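You operate a simulated robot arm through the tools that you are given. There is no shell and no other tool. Be economical: measure what you need, move in short steps, check, and stop when the job is done.

You are at the controls of a simulated robot arm. One attempt, no reset.

TASK
Put one of the orange shims from the top of the shut crate on top of the carton marked tips.

The check looks at the end state, three seconds after you hand in, the way a careful person would. Anything else that was tipped, shoved, dropped, spilled or broken makes it a failure.

THE ROBOT
A 7-joint arm with a two-finger parallel gripper, fixed in place. Base frame: the origin is at the foot of the arm, x ahead of it, y to its left, z up; the work surface is at about z = 0. Units: mm, degrees, N and s.
With the tool pointing down near the work surface it reaches from about 220 to 580 mm from the base axis. Its first joint turns from -66.0 to 66.0 degrees. Payload 2.5 kg.
The tool frame sits at the grasp point between the pads (the TCP): z along the fingers, y along the line on which they close. The tips reach 23 mm beyond it. Largest opening 94 mm; finger width 38, thickness 10; the body of the gripper, 54 by 96 mm, starts 39 mm behind the TCP.
Orientation is that of the tool frame in the base frame, as [roll, pitch, yaw] about the fixed x, y, z axes, in that order (R = Rz(yaw) Ry(pitch) Rx(roll)). With the fingers straight down and closing along the base's y, the tool's x points along the base's -x, its y along +y and its z along -z.

THE INTERFACE
- The arm moves only by the tool send_rows. Its argument "motion" is text: rows parted by semicolons, each of 7 numbers parted by spaces: the turn, a rotation vector about the base's x, y, z in degrees, then the shift along the base's x, y, z in mm, then the finger opening in mm, from 0 to 94. In form: wx wy wz x y z jaw; .... A call has 1 to 12 rows; each row shifts and turns the commanded pose from where the row before left it. Rows are played at 5 a second. More than 50 mm and 8.6 degrees between two rows, or a gripper value outside its range, and nothing of the call is played. Where a pose cannot be reached the arm comes as near as it can. A force on the tool above 40 N (or 10 N above the force at the start of the call, whichever is more), or a blocked arm, ends the call early, and 0.2 s more pass. Each finger travels about 108 mm/s and halts on what it meets, pressing with about 20 N; the grip force reading is that of the motor and also rises with nothing between the fingers. The clock runs only during rows and for 0.2 s after the last one: add rows that do not move to give the fingers time. The reply holds the time, the measured pose of the TCP, the force on the tool along the base axes, the opening and the grip force, in the units named above and with some noise, and new pictures: "views" is both (left out), scene, wrist or none.
- Cameras (640 x 400 px; columns grow to the right, rows downward): "scene" is fixed at [106.8, -399.9, 541.7]; the picture's right is [0.90, -0.43, 0.00], its down [-0.25, -0.53, -0.81] and it looks along [0.35, 0.74, -0.58] (base axes); focal length 308 px, centre (320, 200). "wrist" rides on the gripper at [-39, 0, -44] in the tool frame; the picture's right is [0.00, -1.00, 0.00], its down [0.97, 0.00, -0.24] and it looks along [0.24, 0.00, 0.97] (tool axes); focal length 218 px, centre (320, 200).
- measure_at(camera, pixels): for up to 12 pixels [column, row] of the newest picture of that camera ("zoom" is the newest enlarged one), the place [x, y, z] in the base frame of the surface seen there, good to about 2 mm. It takes no simulated time.
- zoom(camera, box): a new picture of the part [left, top, right, bottom] of that camera's present view, enlarged. It takes no simulated time.
- close_job(): hands the job in; it is judged then, once.

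Keep the steps short. Do not move on a guess: measure, check each grasp and each placing, and mend mistakes. In all there are 60 turns and 120 pictures (those below and enlarged ones count). Leave the gripper open and the arm clear of the work at the hand-in unless told otherwise, and finish with a single line.

The tools are called after "Call:" as a command line: name --argument value ..., lists and objects as JSON in quotes. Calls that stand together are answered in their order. send_rows: Moves the arm, as the interface text tells. Its arguments: {"type":"object","properties":{"motion":{"type":"string"},"views":{"type":"string","enum":["both","scene","wrist","none"]}},"required":["motion"]} The other tools are called the same way: measure_at (camera, pixels) gives the place of the surface under pixels of a picture; zoom (camera, box) takes an enlarged picture of a part of a camera's view; close_job () hands the job in.

At the start:

```text
time_s: 0.0
position: [340.4, 74.1, 270.0]
ee_rot: [180.0, 0.0, 180.0]
wrist_force: [-0.5, -0.5, 0.3]
width: 94.0
grasp_force: 0.1
```

scene: 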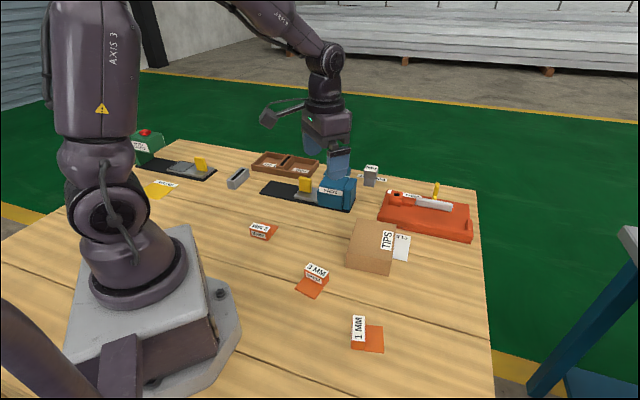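
wrist: 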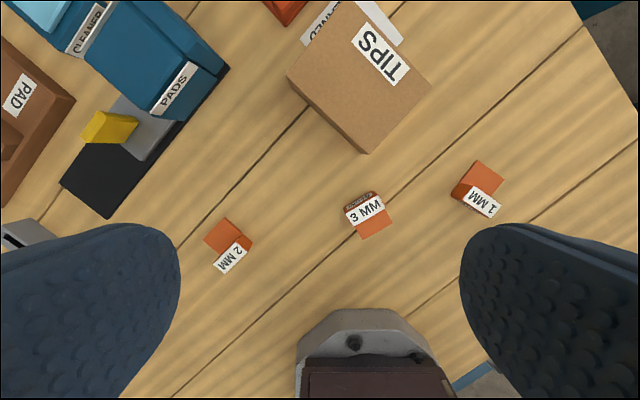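

I see orange items labelled 1, 2 and 3 MM on the table, and the tips carton. I can't tell yet which one is the shut crate, so I'll zoom in on the scene.

Call:
zoom --camera "scene" --box '[220, 210, 420, 360]'

Call:
zoom --camera "scene" --box '[220, 140, 380, 240]'

Call:
zoom --camera "scene" --box '[330, 150, 490, 280]'

Call:
zoom --camera "scene" --box '[100, 110, 260, 220]'

Call:
zoom --camera "wrist" --box '[180, 0, 520, 290]'

```text
2.67 times, centred on (320, 285) of scene
```

zoom: 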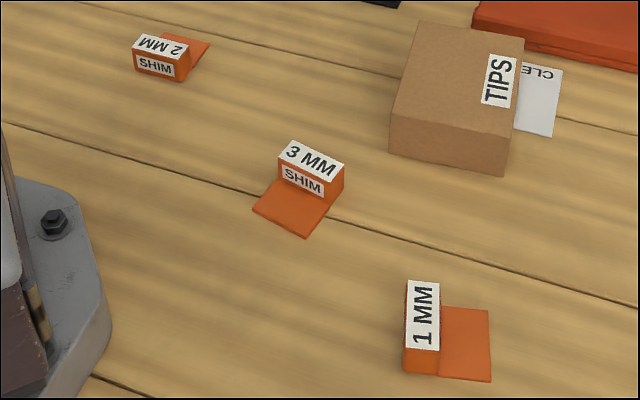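

```text
4.00 times, centred on (300, 190) of scene
```

zoom: 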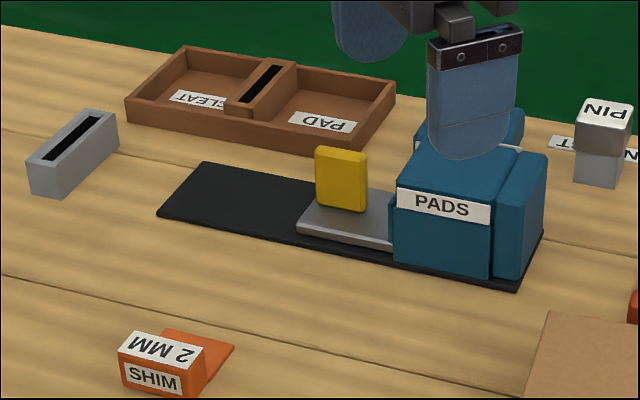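

```text
3.08 times, centred on (410, 215) of scene
```

zoom: 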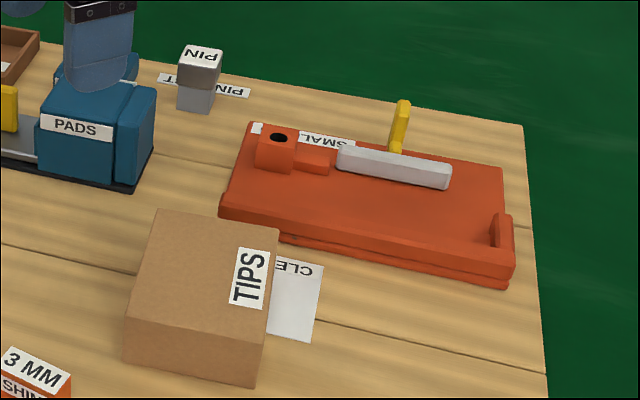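

```text
3.64 times, centred on (180, 165) of scene
```

zoom: 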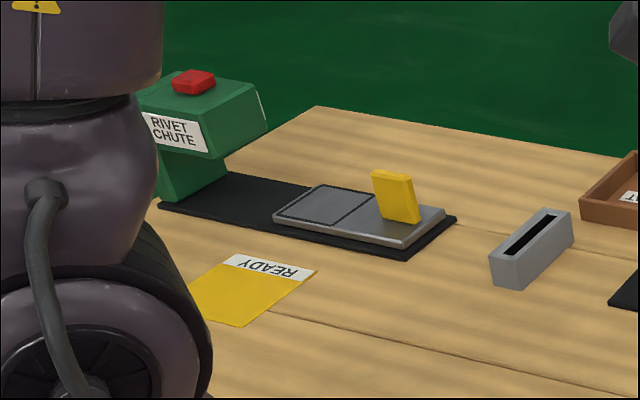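

```text
1.38 times, centred on (350, 145) of wrist
```

zoom: 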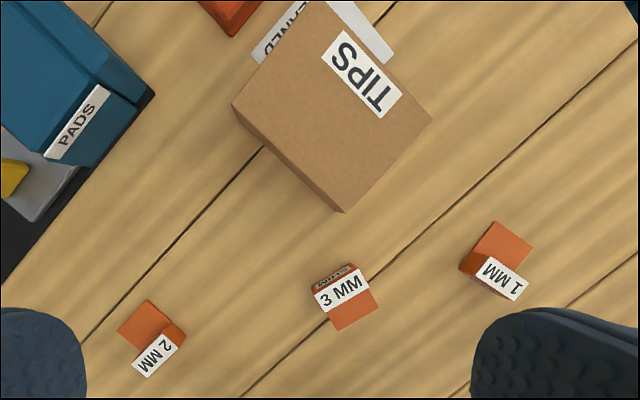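

No shut crate is visible yet, and the shims sit on the table. I'll check the edges of the view and measure the orange fixture and the other main objects.

Call:
zoom --camera "scene" --box '[500, 200, 640, 400]'

Call:
zoom --camera "scene" --box '[370, 170, 480, 245]'

Call:
zoom --camera "scene" --box '[0, 150, 130, 400]'

Call:
measure_at --camera "scene" --pixels '[[375, 230], [368, 262], [359, 328], [373, 340], [317, 271], [309, 288], [261, 227], [425, 220], [397, 195], [436, 190], [335, 195], [405, 245]]'

```text
2.00 times, centred on (570, 300) of scene
```

zoom: 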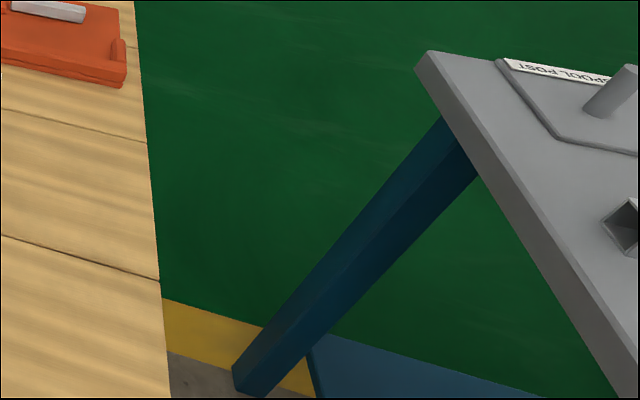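

```text
5.33 times, centred on (425, 208) of scene
```

zoom: 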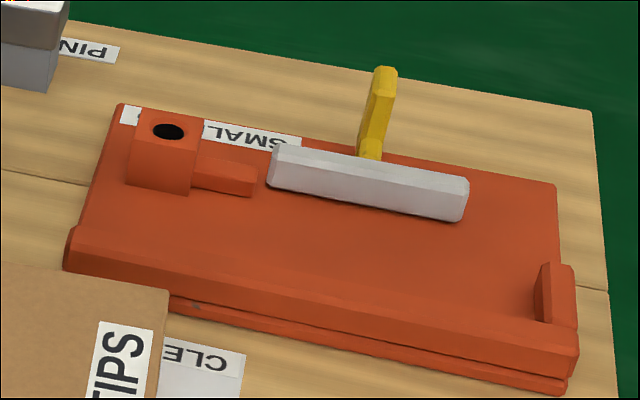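

```text
1.60 times, centred on (65, 275) of scene
```

zoom: 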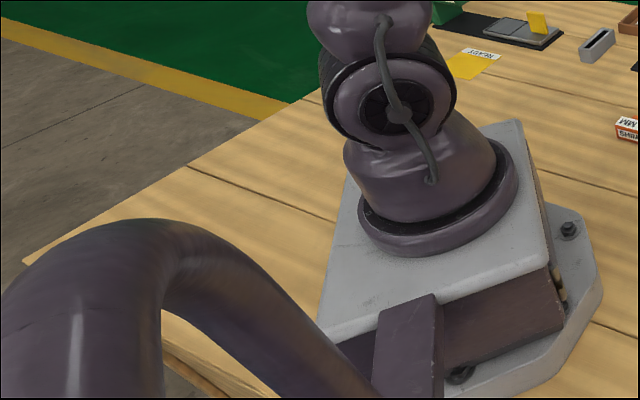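

```text
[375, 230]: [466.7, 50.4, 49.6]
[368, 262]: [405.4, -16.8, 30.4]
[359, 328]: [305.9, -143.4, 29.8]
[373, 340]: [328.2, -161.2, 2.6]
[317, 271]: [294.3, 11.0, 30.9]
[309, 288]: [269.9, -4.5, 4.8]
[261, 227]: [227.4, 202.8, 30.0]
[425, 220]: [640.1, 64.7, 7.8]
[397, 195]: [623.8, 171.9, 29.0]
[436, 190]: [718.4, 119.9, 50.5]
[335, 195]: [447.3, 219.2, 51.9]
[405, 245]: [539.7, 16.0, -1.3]
```

No shut crate so far. There is a grey side table at the right, only partly in view. I'll raise the arm and swing it right in free air, so the wrist camera can see more of it.

Call:
send_rows --motion "0 0 0 0 0 40 94; 0 0 0 0 -45 20 94; 0 0 0 0 -45 0 94; 0 0 0 0 -45 0 94; 0 0 0 0 -45 0 94; 0 0 0 0 -45 0 94; 0 0 0 0 -45 0 94; 0 0 0 0 -45 0 94; 0 0 0 0 0 0 94"

```text
time_s: 2.0
position: [342.9, -239.3, 330.3]
ee_rot: [179.9, 0.0, 180.0]
wrist_force: [-0.3, 0.2, 0.4]
width: 94.1
grasp_force: 0.0
```

scene: 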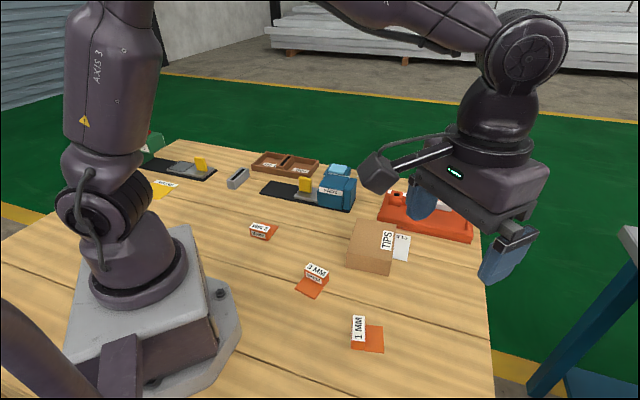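
wrist: 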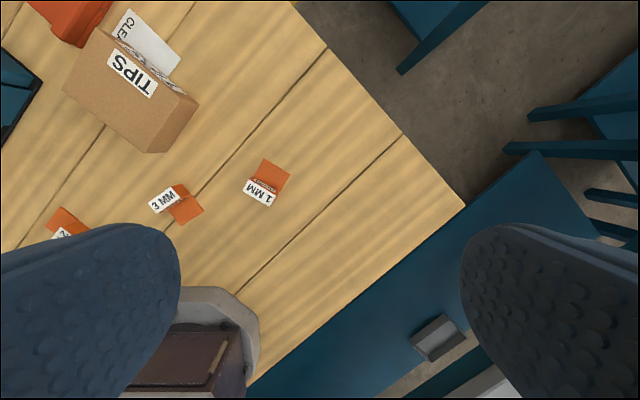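

A blue surface with a grey fitting has appeared at lower right of the wrist view. I'll zoom in and measure it.

Call:
zoom --camera "wrist" --box '[240, 140, 640, 400]'

Call:
measure_at --camera "wrist" --pixels '[[400, 270], [520, 190], [430, 335], [445, 345], [495, 385], [600, 130], [450, 355], [300, 370], [560, 200], [470, 350]]'

```text
1.54 times, centred on (440, 270) of wrist
```

zoom: 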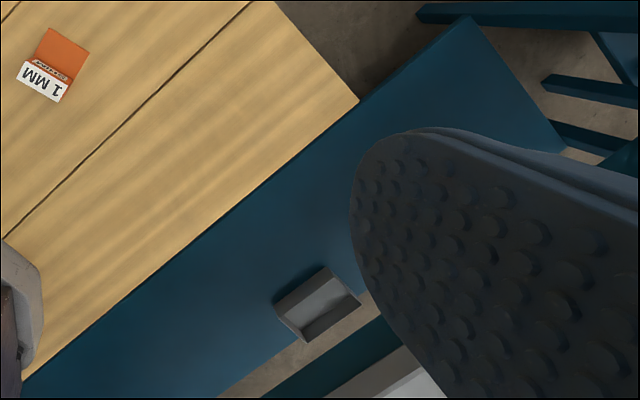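

```text
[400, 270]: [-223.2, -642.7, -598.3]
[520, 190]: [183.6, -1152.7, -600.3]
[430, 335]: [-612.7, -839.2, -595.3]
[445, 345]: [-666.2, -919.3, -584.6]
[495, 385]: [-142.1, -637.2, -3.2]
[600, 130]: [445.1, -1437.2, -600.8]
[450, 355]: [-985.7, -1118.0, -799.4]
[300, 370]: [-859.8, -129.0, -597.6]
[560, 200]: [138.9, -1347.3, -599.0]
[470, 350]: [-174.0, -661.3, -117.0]
```

Those are floor-level furniture far out of reach. Next I'll swing left to check the side of the table hidden by the arm.

Call:
send_rows --motion "0 0 0 0 50 0 94; 0 0 0 0 50 0 94; 0 0 0 0 50 0 94; 0 0 0 0 50 0 94; 0 0 0 0 50 0 94; 0 0 0 0 50 0 94; 0 0 0 0 50 0 94; 0 0 0 -10 48 0 94; 0 0 0 -10 48 0 94; 0 0 0 -20 40 0 94; 0 0 0 -20 40 0 94; 0 0 0 0 0 0 94"

```text
time_s: 4.6
position: [278.9, 286.7, 332.0]
ee_rot: [-180.0, 0.0, 180.0]
wrist_force: [-0.4, -0.4, -1.0]
width: 93.8
grasp_force: 0.1
```

scene: 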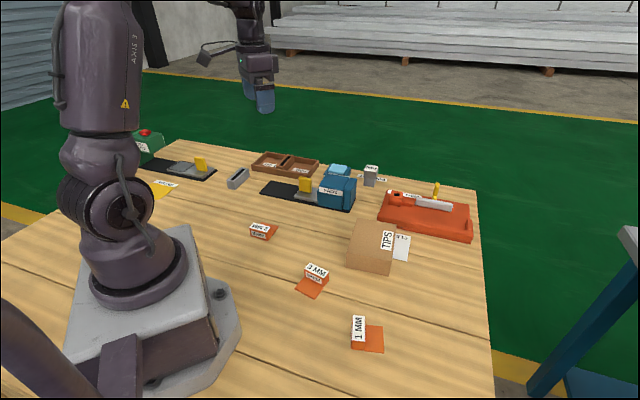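
wrist: 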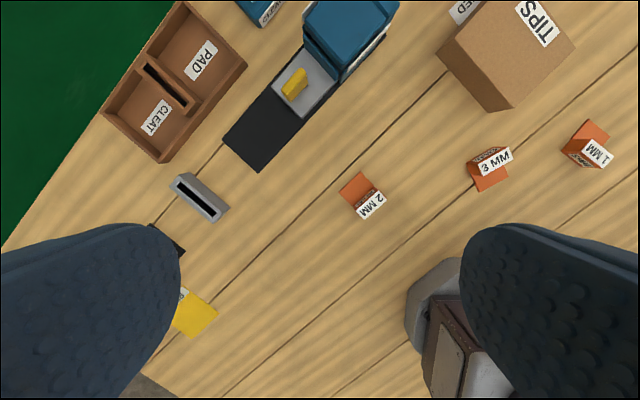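

The whole tabletop has now been seen. The only orange shims are the three lying on the plank surface, and there is no separate crate. The plank worktop may itself be the crate's lid. I'll use the 3 MM shim, the one nearest the carton, and measure its handle block and the carton top.

Call:
zoom --camera "scene" --box '[285, 250, 345, 305]'

Call:
measure_at --camera "scene" --pixels '[[308, 264], [326, 270], [324, 277], [304, 271], [297, 288], [315, 296], [353, 223], [393, 230], [390, 271], [347, 265], [352, 245], [385, 250]]'

Call:
send_rows --motion "0 0 0 0 -45 0 94; 0 0 0 0 -45 0 94; 0 0 0 0 -45 0 94; 0 0 0 0 -45 0 94; 0 0 0 0 -45 -30 94; 0 0 0 0 -45 -50 94; 0 0 0 0 0 -50 94; 0 0 0 0 0 0 94"

```text
7.27 times, centred on (315, 278) of scene
```

zoom: 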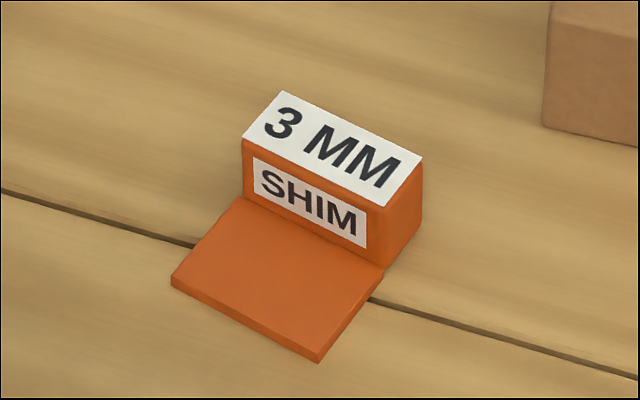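

```text
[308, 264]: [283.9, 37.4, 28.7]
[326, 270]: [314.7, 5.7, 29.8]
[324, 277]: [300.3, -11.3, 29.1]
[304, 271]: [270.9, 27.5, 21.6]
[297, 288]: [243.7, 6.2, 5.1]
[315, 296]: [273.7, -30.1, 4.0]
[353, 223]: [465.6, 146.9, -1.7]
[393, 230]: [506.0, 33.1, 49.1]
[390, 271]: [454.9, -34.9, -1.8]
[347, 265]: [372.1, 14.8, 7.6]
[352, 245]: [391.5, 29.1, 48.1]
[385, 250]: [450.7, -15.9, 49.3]
```

```text
refused: row 5 steps farther than a row can; nothing moved
```

Row 5 was longer than the limit, so nothing moved. The handle's long axis runs along about (0.7, -0.7) and its centre is near (292, 12), with the top at z≈29. I'll move above it in smaller rows, turning -45° so the fingers close across its short side.

Call:
send_rows --motion "0 0 -7.5 2 -45 -10 94; 0 0 -7.5 2 -45 -10 94; 0 0 -7.5 2 -45 -10 94; 0 0 -7.5 2 -45 -10 94; 0 0 -7.5 2 -45 -10 94; 0 0 -7.5 2 -45 -10 94; 0 0 0 2 -5 -45 94; 0 0 0 0 0 -45 94; 0 0 0 0 0 -40 94; 0 0 0 0 0 0 94"

```text
time_s: 6.8
position: [294.0, 13.5, 140.1]
ee_rot: [180.0, 0.0, 135.0]
wrist_force: [-0.8, 0.3, -0.5]
width: 93.8
grasp_force: 0.0
```

scene: 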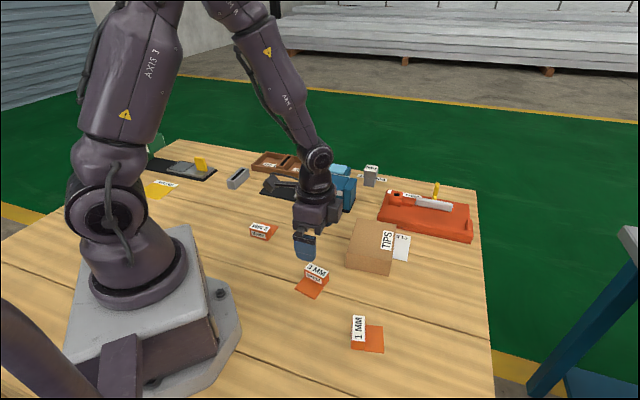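
wrist: 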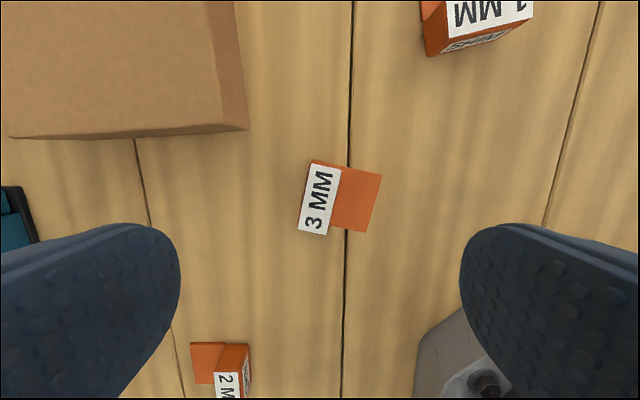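

I'm above the shim now. The handle looks about 10° off the finger axis, so I'll measure its corners.

Call:
measure_at --camera "wrist" --pixels '[[313, 166], [339, 170], [325, 233], [301, 228], [380, 177], [364, 229], [320, 198], [350, 200], [60, 60], [215, 125], [238, 125], [10, 133]]'

Call:
zoom --camera "wrist" --box '[270, 140, 410, 250]'

```text
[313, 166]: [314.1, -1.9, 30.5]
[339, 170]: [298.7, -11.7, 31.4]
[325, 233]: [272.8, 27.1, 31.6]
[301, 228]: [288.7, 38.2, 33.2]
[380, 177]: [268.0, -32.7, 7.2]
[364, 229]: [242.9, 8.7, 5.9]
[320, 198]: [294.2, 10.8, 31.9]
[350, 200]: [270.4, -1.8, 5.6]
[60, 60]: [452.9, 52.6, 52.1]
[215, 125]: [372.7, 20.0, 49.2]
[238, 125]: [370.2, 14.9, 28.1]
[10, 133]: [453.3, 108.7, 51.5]
```

```text
3.64 times, centred on (340, 195) of wrist
```

zoom: 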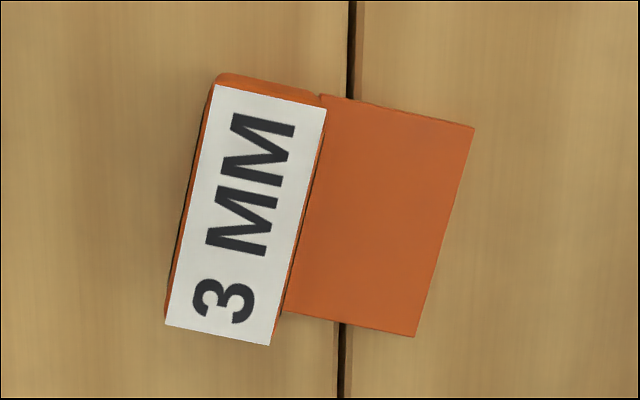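

The handle centre is (293.6, 12.9), its long axis is at -57°, and its top is at z≈31. I'll turn -12°, narrow the opening to 50 mm to stay clear of the carton, and go down to z=34. That leaves the tips at about z=11, above the plate.

Call:
send_rows --motion "0 0 -6 0 0 -20 50; 0 0 -6 -0.4 -0.6 -20 50; 0 0 0 0 0 -25 50; 0 0 0 0 0 -20 50; 0 0 0 0 0 -11 50; 0 0 0 0 0 -10 50; 0 0 0 0 0 0 50"

```text
time_s: 8.4
position: [294.9, 8.3, 32.0]
ee_rot: [-179.9, 0.0, 123.0]
wrist_force: [0.1, -1.3, -0.4]
width: 50.0
grasp_force: 0.0
```

scene: 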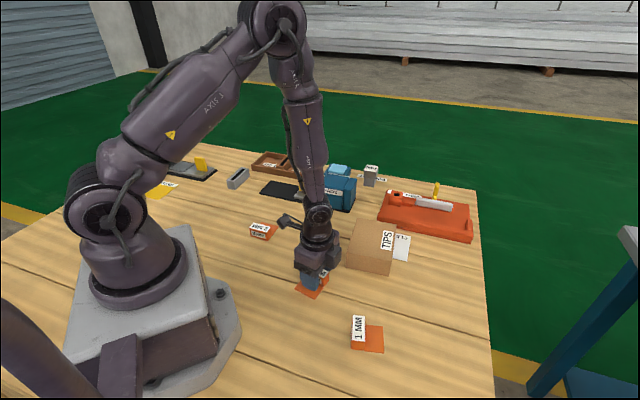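
wrist: 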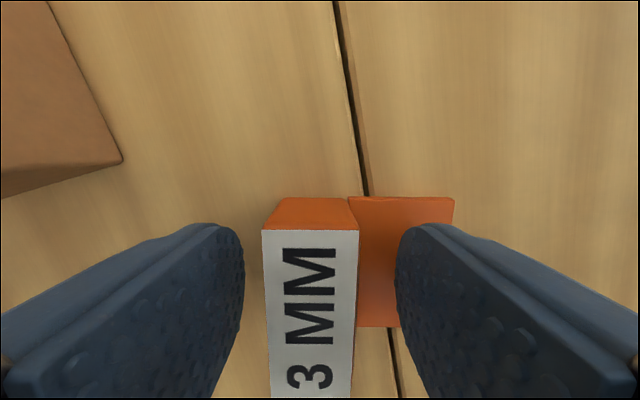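

It's well aligned: the fingers straddle the handle squarely, with clearance above the plate. I'll close now.

Call:
send_rows --motion "0 0 0 0 0 0 30; 0 0 0 0 0 0 12; 0 0 0 0 0 0 12; 0 0 0 0 0 0 12" --views "wrist"

```text
time_s: 9.4
position: [295.5, 9.0, 31.9]
ee_rot: [179.9, 0.1, 122.9]
wrist_force: [0.0, -0.3, 0.5]
width: 23.6
grasp_force: 19.6
```

wrist: 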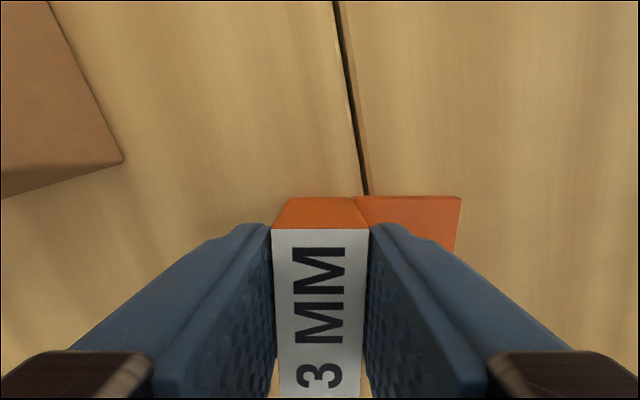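

The handle is held, at 23.6 mm with a 20 N grip. I'll lift straight up.

Call:
send_rows --motion "0 0 0 0 0 20 12; 0 0 0 0 0 40 12; 0 0 0 0 0 40 12; 0 0 0 0 0 30 12; 0 0 0 0 0 0 12"

```text
time_s: 10.6
position: [296.6, 8.2, 163.7]
ee_rot: [-180.0, 0.1, 123.0]
wrist_force: [0.1, 0.1, 0.0]
width: 11.7
grasp_force: 0.1
```

scene: 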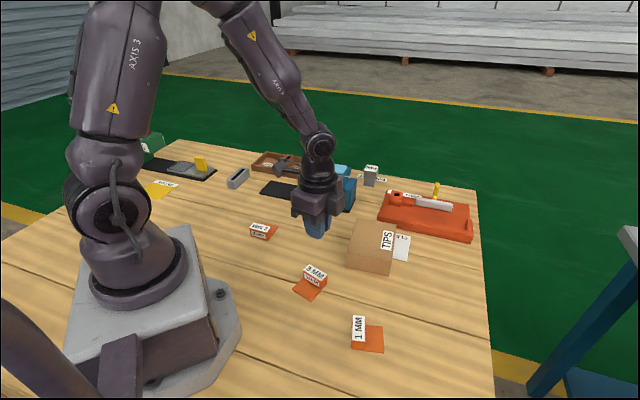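
wrist: 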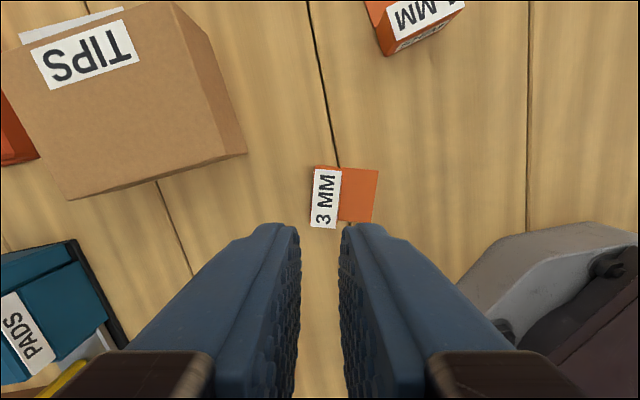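

The grip slipped: the fingers closed to 11.7 mm and the shim is back on the table. I'll look at how it lies now before trying again.

Call:
zoom --camera "wrist" --box '[280, 145, 410, 245]'

Call:
zoom --camera "scene" --box '[285, 250, 345, 305]'

Call:
measure_at --camera "wrist" --pixels '[[317, 172], [340, 173], [334, 225], [312, 222], [375, 172], [370, 220], [326, 198], [355, 197]]'

```text
4.00 times, centred on (345, 195) of wrist
```

zoom: 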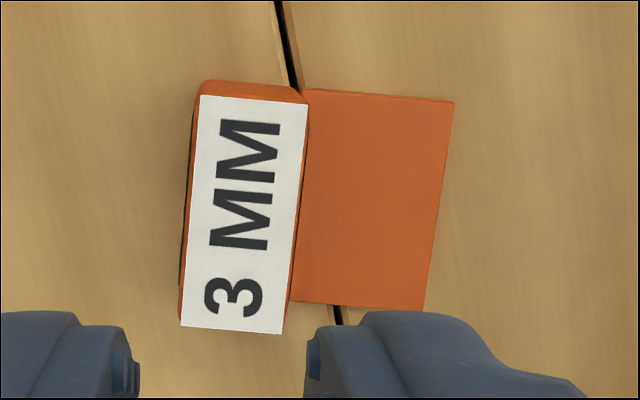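

```text
7.27 times, centred on (315, 278) of scene
```

zoom: 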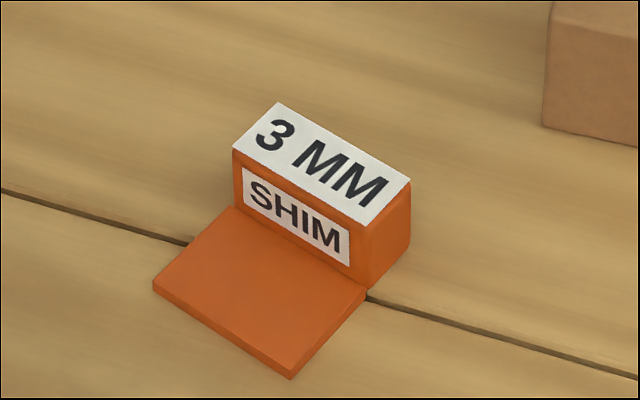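

```text
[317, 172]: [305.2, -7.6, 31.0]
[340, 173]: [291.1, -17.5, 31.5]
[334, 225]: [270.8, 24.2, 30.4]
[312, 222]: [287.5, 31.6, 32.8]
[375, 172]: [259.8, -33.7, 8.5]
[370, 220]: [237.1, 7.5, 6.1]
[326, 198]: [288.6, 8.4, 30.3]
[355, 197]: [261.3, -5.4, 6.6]
```

The shim is still flat but shifted a few mm and turned about 5°. This time I'll grip the ends of the handle's long side. That way the fingers clear the plate and can go lower for fuller contact, and I'll lift slowly. First I'll turn +85° at height with the jaws open.

Call:
send_rows --motion "0 0 8.5 -1 0 0 30; 0 0 8.5 -1 0 0 70; 0 0 8.5 -1 0 0 75; 0 0 8.5 -1 0 0 75; 0 0 8.5 -1 0 0 75; 0 0 8.5 -1 0 0 75; 0 0 8.5 -1 0 0 75; 0 0 8.5 -1 0 0 75; 0 0 8.5 0 0 -20 75; 0 0 8.5 0 0 -20 75; 0 0 0 0 0 0 75" --views "wrist"

```text
time_s: 13.0
position: [286.1, 10.0, 124.0]
ee_rot: [180.0, 0.0, -151.7]
wrist_force: [0.3, -0.2, -0.3]
width: 75.0
grasp_force: 0.0
```

wrist: 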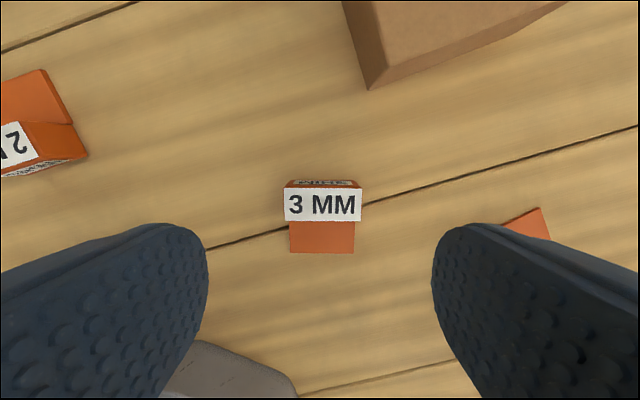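

The handle is now square with the fingers. I'll measure its top corners and the plate.

Call:
measure_at --camera "wrist" --pixels '[[287, 190], [359, 190], [359, 218], [287, 218], [293, 249], [352, 249], [323, 205], [323, 235], [292, 228], [353, 228]]'

Call:
zoom --camera "wrist" --box '[260, 165, 390, 265]'

```text
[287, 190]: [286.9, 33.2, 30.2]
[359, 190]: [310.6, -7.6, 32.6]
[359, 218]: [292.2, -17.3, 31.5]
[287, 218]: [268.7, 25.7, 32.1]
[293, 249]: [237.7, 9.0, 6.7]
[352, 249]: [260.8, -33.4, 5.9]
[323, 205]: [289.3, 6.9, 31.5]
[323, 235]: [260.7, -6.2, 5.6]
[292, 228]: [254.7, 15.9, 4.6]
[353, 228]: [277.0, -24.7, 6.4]
```

```text
4.00 times, centred on (325, 215) of wrist
```

zoom: 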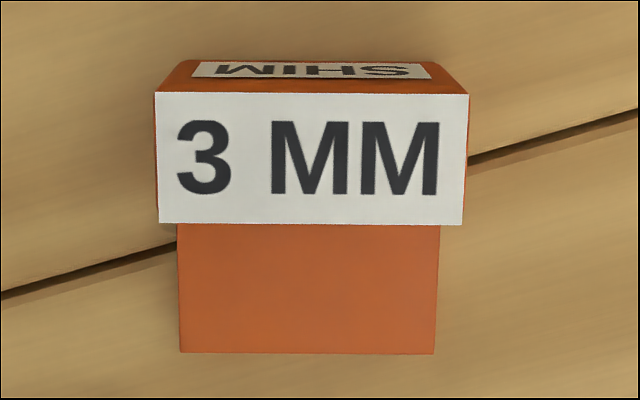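

The handle centre is (289.6, 8.5) and it is about 48 mm long. I'll aim about 5 mm toward the plate for balance and stop partway down to check.

Call:
send_rows --motion "0 0 0 -1.5 -2 -20 75; 0 0 0 0 0 -20 75; 0 0 0 0 0 -17 75; 0 0 0 0 0 0 75" --views "wrist"

```text
time_s: 14.0
position: [284.5, 10.6, 66.4]
ee_rot: [180.0, -0.1, -152.0]
wrist_force: [0.5, 0.2, 0.4]
width: 74.8
grasp_force: 0.0
```

wrist: 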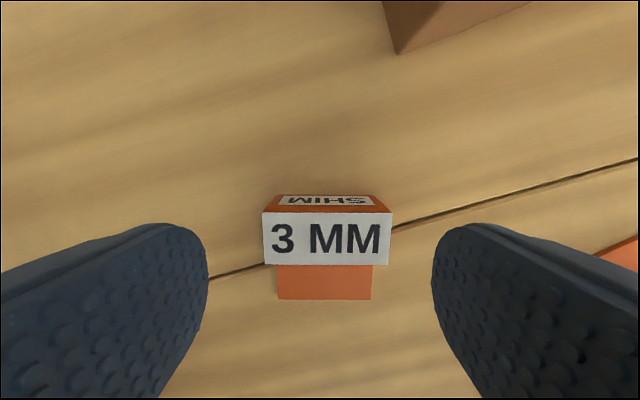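

The handle sits about 2.5 mm right of centre (column 327 against 320). I'll correct that and descend to about z=28.

Call:
send_rows --motion "0 0 0 1 -2.5 -12 75; 0 0 0 0 0 -12 75; 0 0 0 0 0 -9 75; 0 0 0 0 0 -5 75; 0 0 0 0 0 0 75" --views "both"

```text
time_s: 15.2
position: [285.8, 5.9, 27.1]
ee_rot: [179.9, 0.1, -152.1]
wrist_force: [0.3, -0.3, 0.0]
width: 75.0
grasp_force: 0.1
```

scene: 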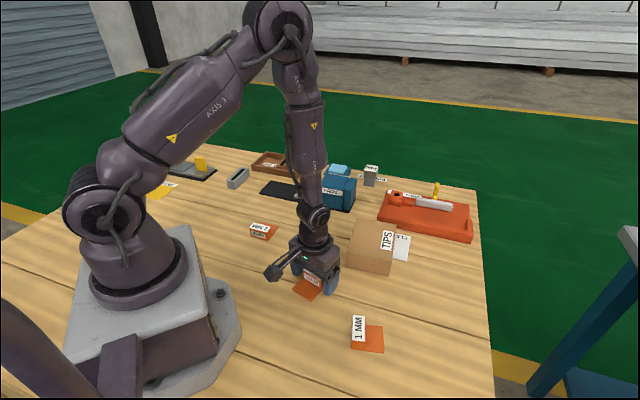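
wrist: 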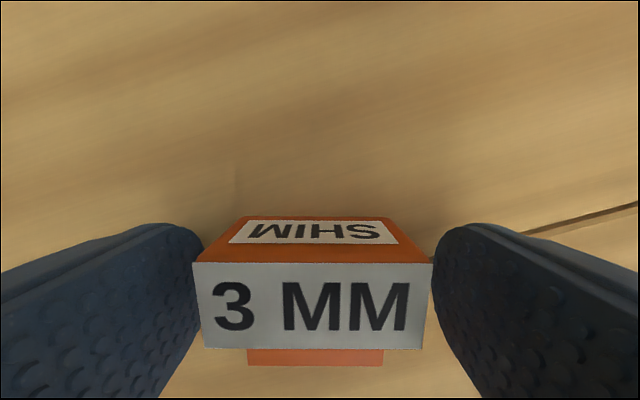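

The fingers are at both ends of the handle, low and nearly centred. I'll close, give it time, then lift by a very small amount.

Call:
send_rows --motion "0 0 0 0 0 0 50; 0 0 0 0 0 0 30; 0 0 0 0 0 0 30; 0 0 0 0 0 0 30; 0 0 0 0 0 2 30; 0 0 0 0 0 3 30; 0 0 0 0 0 4 30; 0 0 0 0 0 0 30" --views "both"

```text
time_s: 17.0
position: [284.4, 6.3, 37.5]
ee_rot: [180.0, 0.0, -152.0]
wrist_force: [-0.4, 0.0, -0.5]
width: 51.5
grasp_force: 19.8
```

scene: 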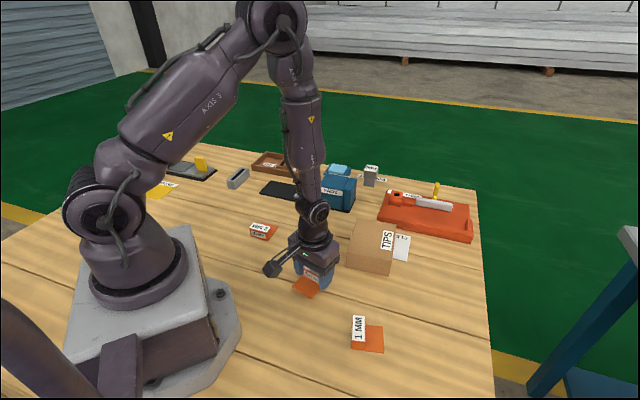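
wrist: 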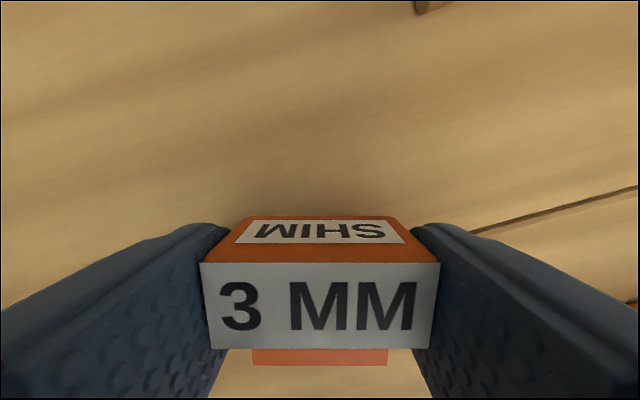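

The width holds at 51.5 and the picture hasn't changed relative to the gripper, so the shim is rising with it. I'll keep lifting gently.

Call:
send_rows --motion "0 0 0 0 0 5 30; 0 0 0 0 0 8 30; 0 0 0 0 0 12 30; 0 0 0 0 0 15 30; 0 0 0 0 0 15 30; 0 0 0 0 0 15 30; 0 0 0 0 0 15 30; 0 0 0 0 0 10 30; 0 0 0 0 0 0 30" --views "both"

```text
time_s: 19.0
position: [284.6, 5.3, 131.8]
ee_rot: [179.9, -0.1, -152.0]
wrist_force: [-1.1, -0.3, 0.4]
width: 51.4
grasp_force: 19.5
```

scene: 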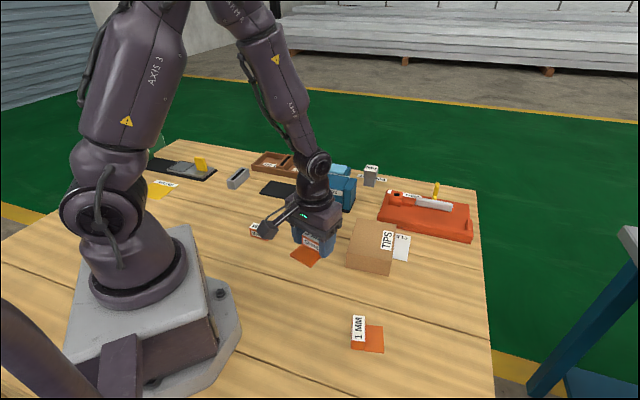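
wrist: 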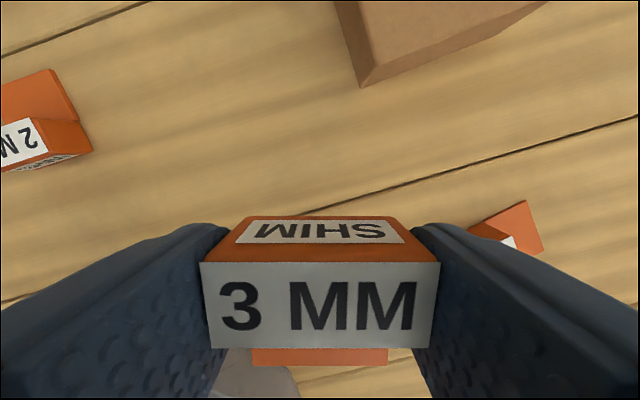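

The shim is held securely. Now I'll measure the carton's top.

Call:
zoom --camera "scene" --box '[335, 205, 415, 280]'

Call:
measure_at --camera "scene" --pixels '[[360, 221], [394, 226], [389, 258], [349, 250], [370, 240], [375, 222], [391, 240], [355, 235], [370, 254]]'

```text
5.33 times, centred on (375, 242) of scene
```

zoom: 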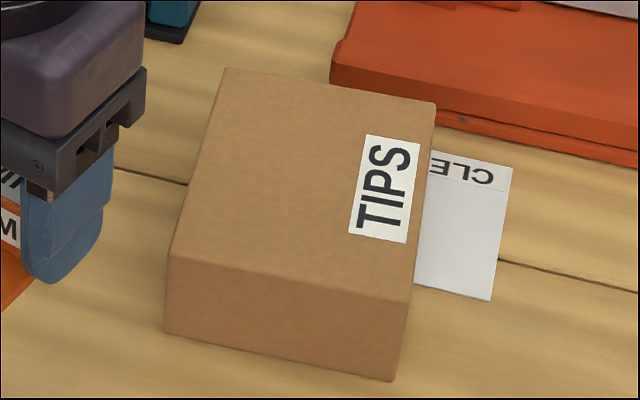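

```text
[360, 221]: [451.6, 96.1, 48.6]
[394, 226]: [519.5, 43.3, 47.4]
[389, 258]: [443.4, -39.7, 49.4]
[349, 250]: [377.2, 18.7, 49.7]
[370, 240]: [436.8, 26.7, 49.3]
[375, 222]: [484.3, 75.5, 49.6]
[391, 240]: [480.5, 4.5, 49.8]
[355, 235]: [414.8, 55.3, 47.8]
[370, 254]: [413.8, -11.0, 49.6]
```

The carton top is centred at about (448, 30) with z≈49.5. It measures about 110 mm along the 47° direction and 86 mm across. I'll turn +24° to square the shim with it, then move slowly at height to TCP (447, 44.5). That keeps the shim inside the top and off the TIPS label.

Call:
send_rows --motion "0 0 2 8 2 3 30; 0 0 3 16 4 0 30; 0 0 3 20 5 0 30; 0 0 3 20 5 0 30; 0 0 3 20 5 0 30; 0 0 3 20 5 0 30; 0 0 3 20 5 0 30; 0 0 2 20 4 0 30; 0 0 2 12 3 0 30; 0 0 0 6 1.2 0 30; 0 0 0 0 0 0 30"

```text
time_s: 21.4
position: [449.3, 43.0, 135.7]
ee_rot: [180.0, 0.0, -128.1]
wrist_force: [-0.4, -0.2, -0.1]
width: 51.7
grasp_force: 20.3
```

scene: 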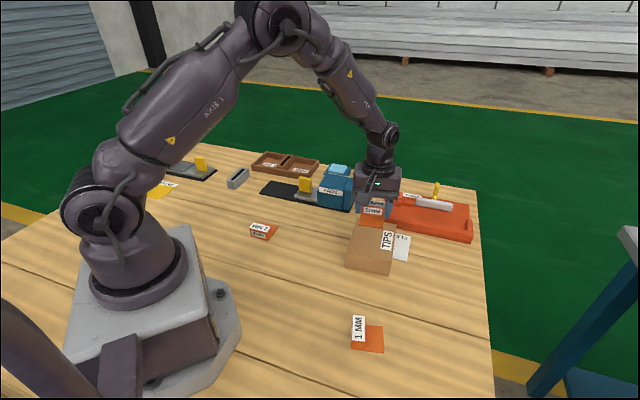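
wrist: 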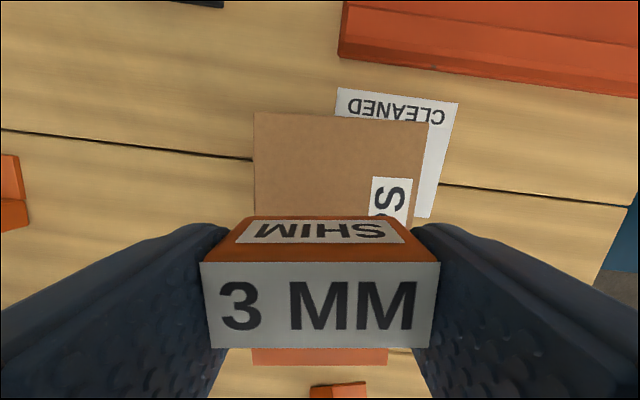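

It's aligned with the carton. I'll go down to about z=84, leaving roughly 6 mm of clearance, and check.

Call:
send_rows --motion "0 0 0 -1 1 -10 30; 0 0 0 0 0 -12 30; 0 0 0 0 0 -12 30; 0 0 0 0 0 -10 30; 0 0 0 0 0 -8 30; 0 0 0 0 0 0 30"

Call:
zoom --camera "scene" --box '[325, 180, 425, 280]'

```text
time_s: 22.8
position: [446.4, 46.6, 81.5]
ee_rot: [-180.0, 0.0, -128.0]
wrist_force: [-1.7, -0.5, -0.6]
width: 51.8
grasp_force: 19.6
```

scene: 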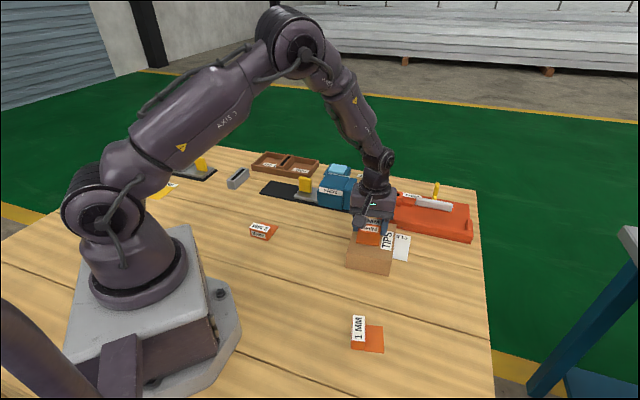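
wrist: 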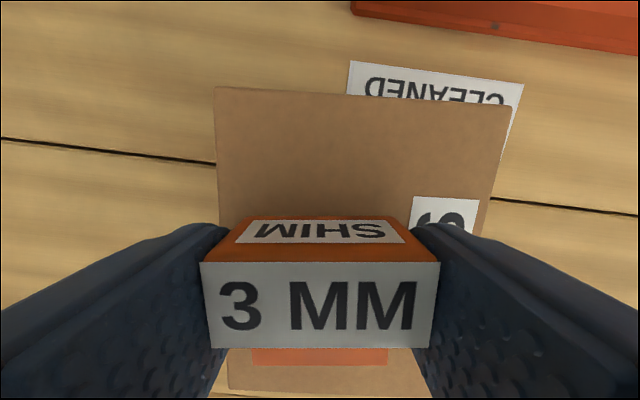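

```text
4.00 times, centred on (375, 230) of scene
```

zoom: 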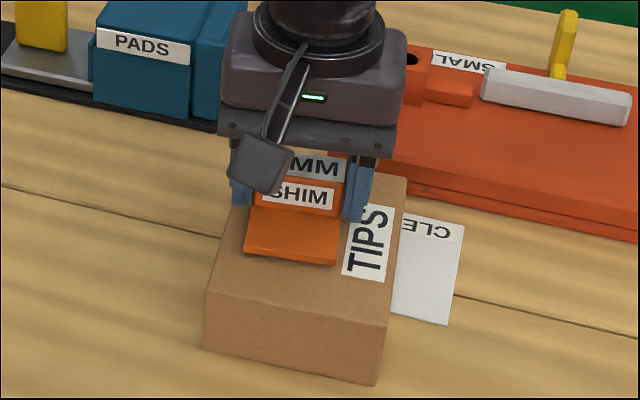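

The shim is fully over the carton, with the label clear. I'll lower it in 1 mm steps and watch the force.

Call:
send_rows --motion "0 0 0 0 0 -1 30; 0 0 0 0 0 -1 30; 0 0 0 0 0 -1 30; 0 0 0 0 0 0 30" --views "none"

```text
time_s: 23.8
position: [447.2, 46.1, 80.0]
ee_rot: [180.0, 0.0, -128.0]
wrist_force: [-0.6, 0.1, -1.4]
width: 51.8
grasp_force: 20.0
```

Call:
send_rows --motion "0 0 0 0 0 -1 30; 0 0 0 0 0 -1 30; 0 0 0 0 0 0 30" --views "none"

Call:
zoom --camera "scene" --box '[345, 205, 405, 260]'

```text
time_s: 24.6
position: [446.8, 46.5, 79.0]
ee_rot: [-180.0, -0.1, -128.0]
wrist_force: [0.6, 0.1, -1.8]
width: 51.7
grasp_force: 20.5
```

```text
7.27 times, centred on (375, 232) of scene
```

zoom: 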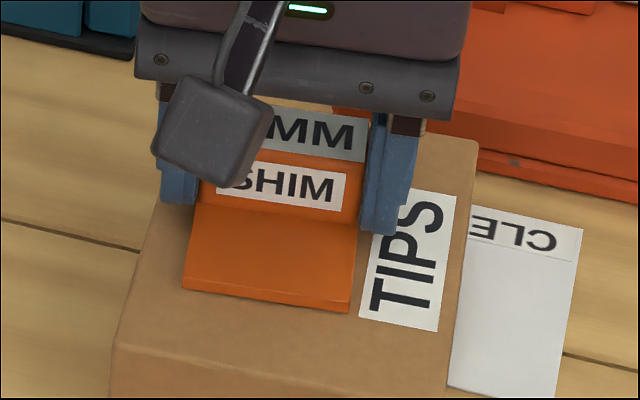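

There's no clear contact force yet. I'll go 2 mm lower.

Call:
send_rows --motion "0 0 0 0 0 -1 30; 0 0 0 0 0 -1 30; 0 0 0 0 0 0 30" --views "none"

```text
time_s: 25.4
position: [448.1, 45.0, 77.0]
ee_rot: [-180.0, 0.1, -127.9]
wrist_force: [1.5, 2.5, 4.3]
width: 51.7
grasp_force: 19.5
```

The force rose to about 4 N upward, so the shim is touching the carton. I'll open gradually.

Call:
send_rows --motion "0 0 0 0 0 0 53; 0 0 0 0 0 0 56; 0 0 0 0 0 0 64; 0 0 0 0 0 0 74; 0 0 0 0 0 0 74"

```text
time_s: 26.6
position: [447.1, 43.7, 76.1]
ee_rot: [-180.0, 0.0, -128.1]
wrist_force: [0.1, -0.8, 0.1]
width: 73.7
grasp_force: 0.0
```

scene: 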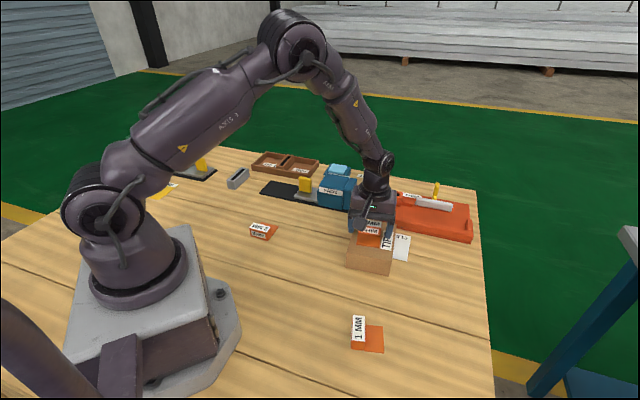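
wrist: 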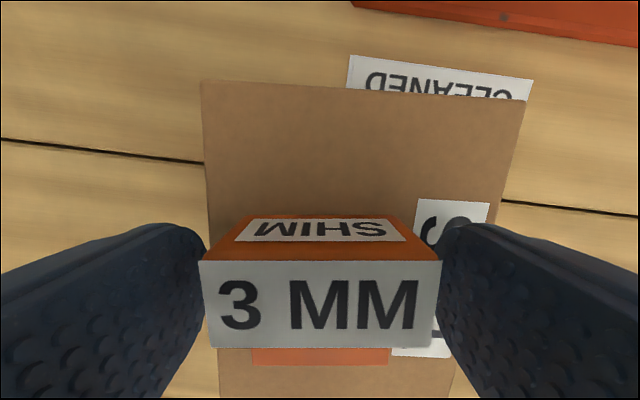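

The shim is released and standing on the carton with both fingers clear. I'll rise straight up and then back away to the left.

Call:
send_rows --motion "0 0 0 0 0 8 74; 0 0 0 0 0 20 74; 0 0 0 0 0 35 80; 0 0 0 0 0 45 94; 0 0 0 0 0 45 94; 0 0 0 -35 20 0 94; 0 0 0 -35 30 0 94; 0 0 0 -35 30 0 94; 0 0 0 -20 30 0 94; 0 0 0 0 0 0 94"

Call:
zoom --camera "scene" --box '[330, 195, 430, 280]'

Call:
measure_at --camera "scene" --pixels '[[366, 222], [366, 240], [352, 245], [389, 258]]'

```text
time_s: 28.8
position: [319.1, 157.6, 228.4]
ee_rot: [180.0, 0.0, -128.0]
wrist_force: [-0.1, -0.6, -0.8]
width: 94.1
grasp_force: 0.0
```

scene: 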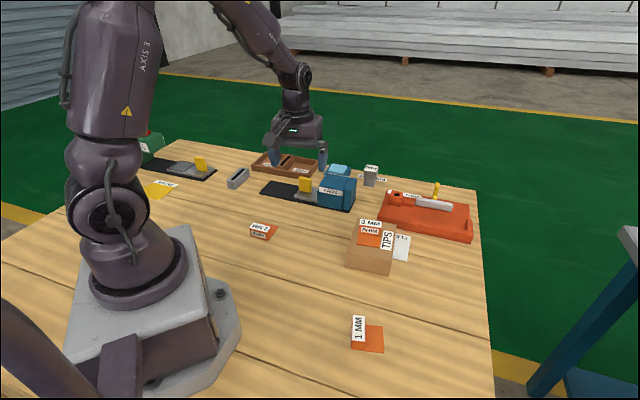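
wrist: 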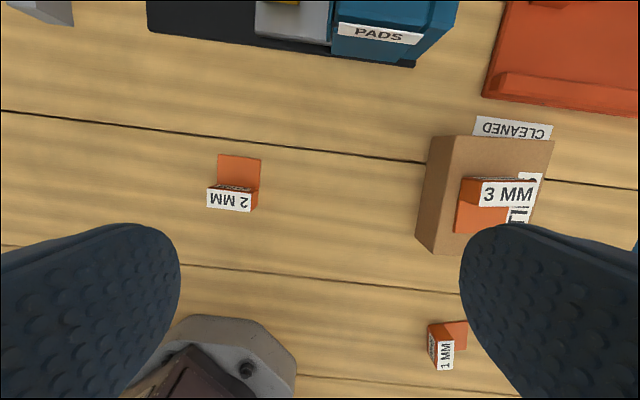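

```text
4.71 times, centred on (380, 238) of scene
```

zoom: 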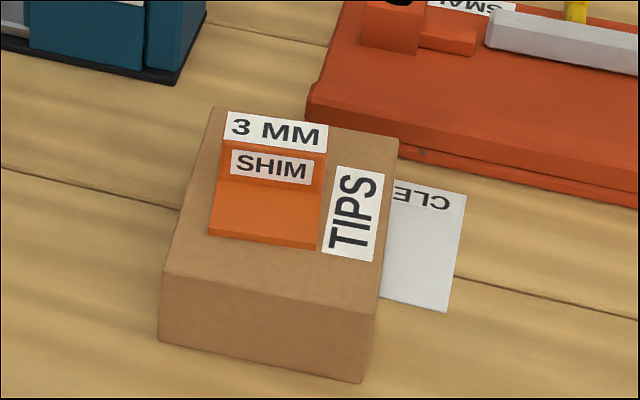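

```text
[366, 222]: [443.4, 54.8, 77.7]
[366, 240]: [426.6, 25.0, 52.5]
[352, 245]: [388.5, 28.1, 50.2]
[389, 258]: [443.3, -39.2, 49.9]
```

The shim lies flat on the carton (plate at z≈52, handle top at z≈78), the carton hasn't moved, and nothing else was disturbed. The arm is clear and the gripper open, so I'm handing in.

Call:
close_job

```text
The job is handed in.
```

The 3 MM orange shim is flat on top of the TIPS carton; I saw no separate shut crate, so I took it from the plank worktop, where the first grip slipped and the second held.
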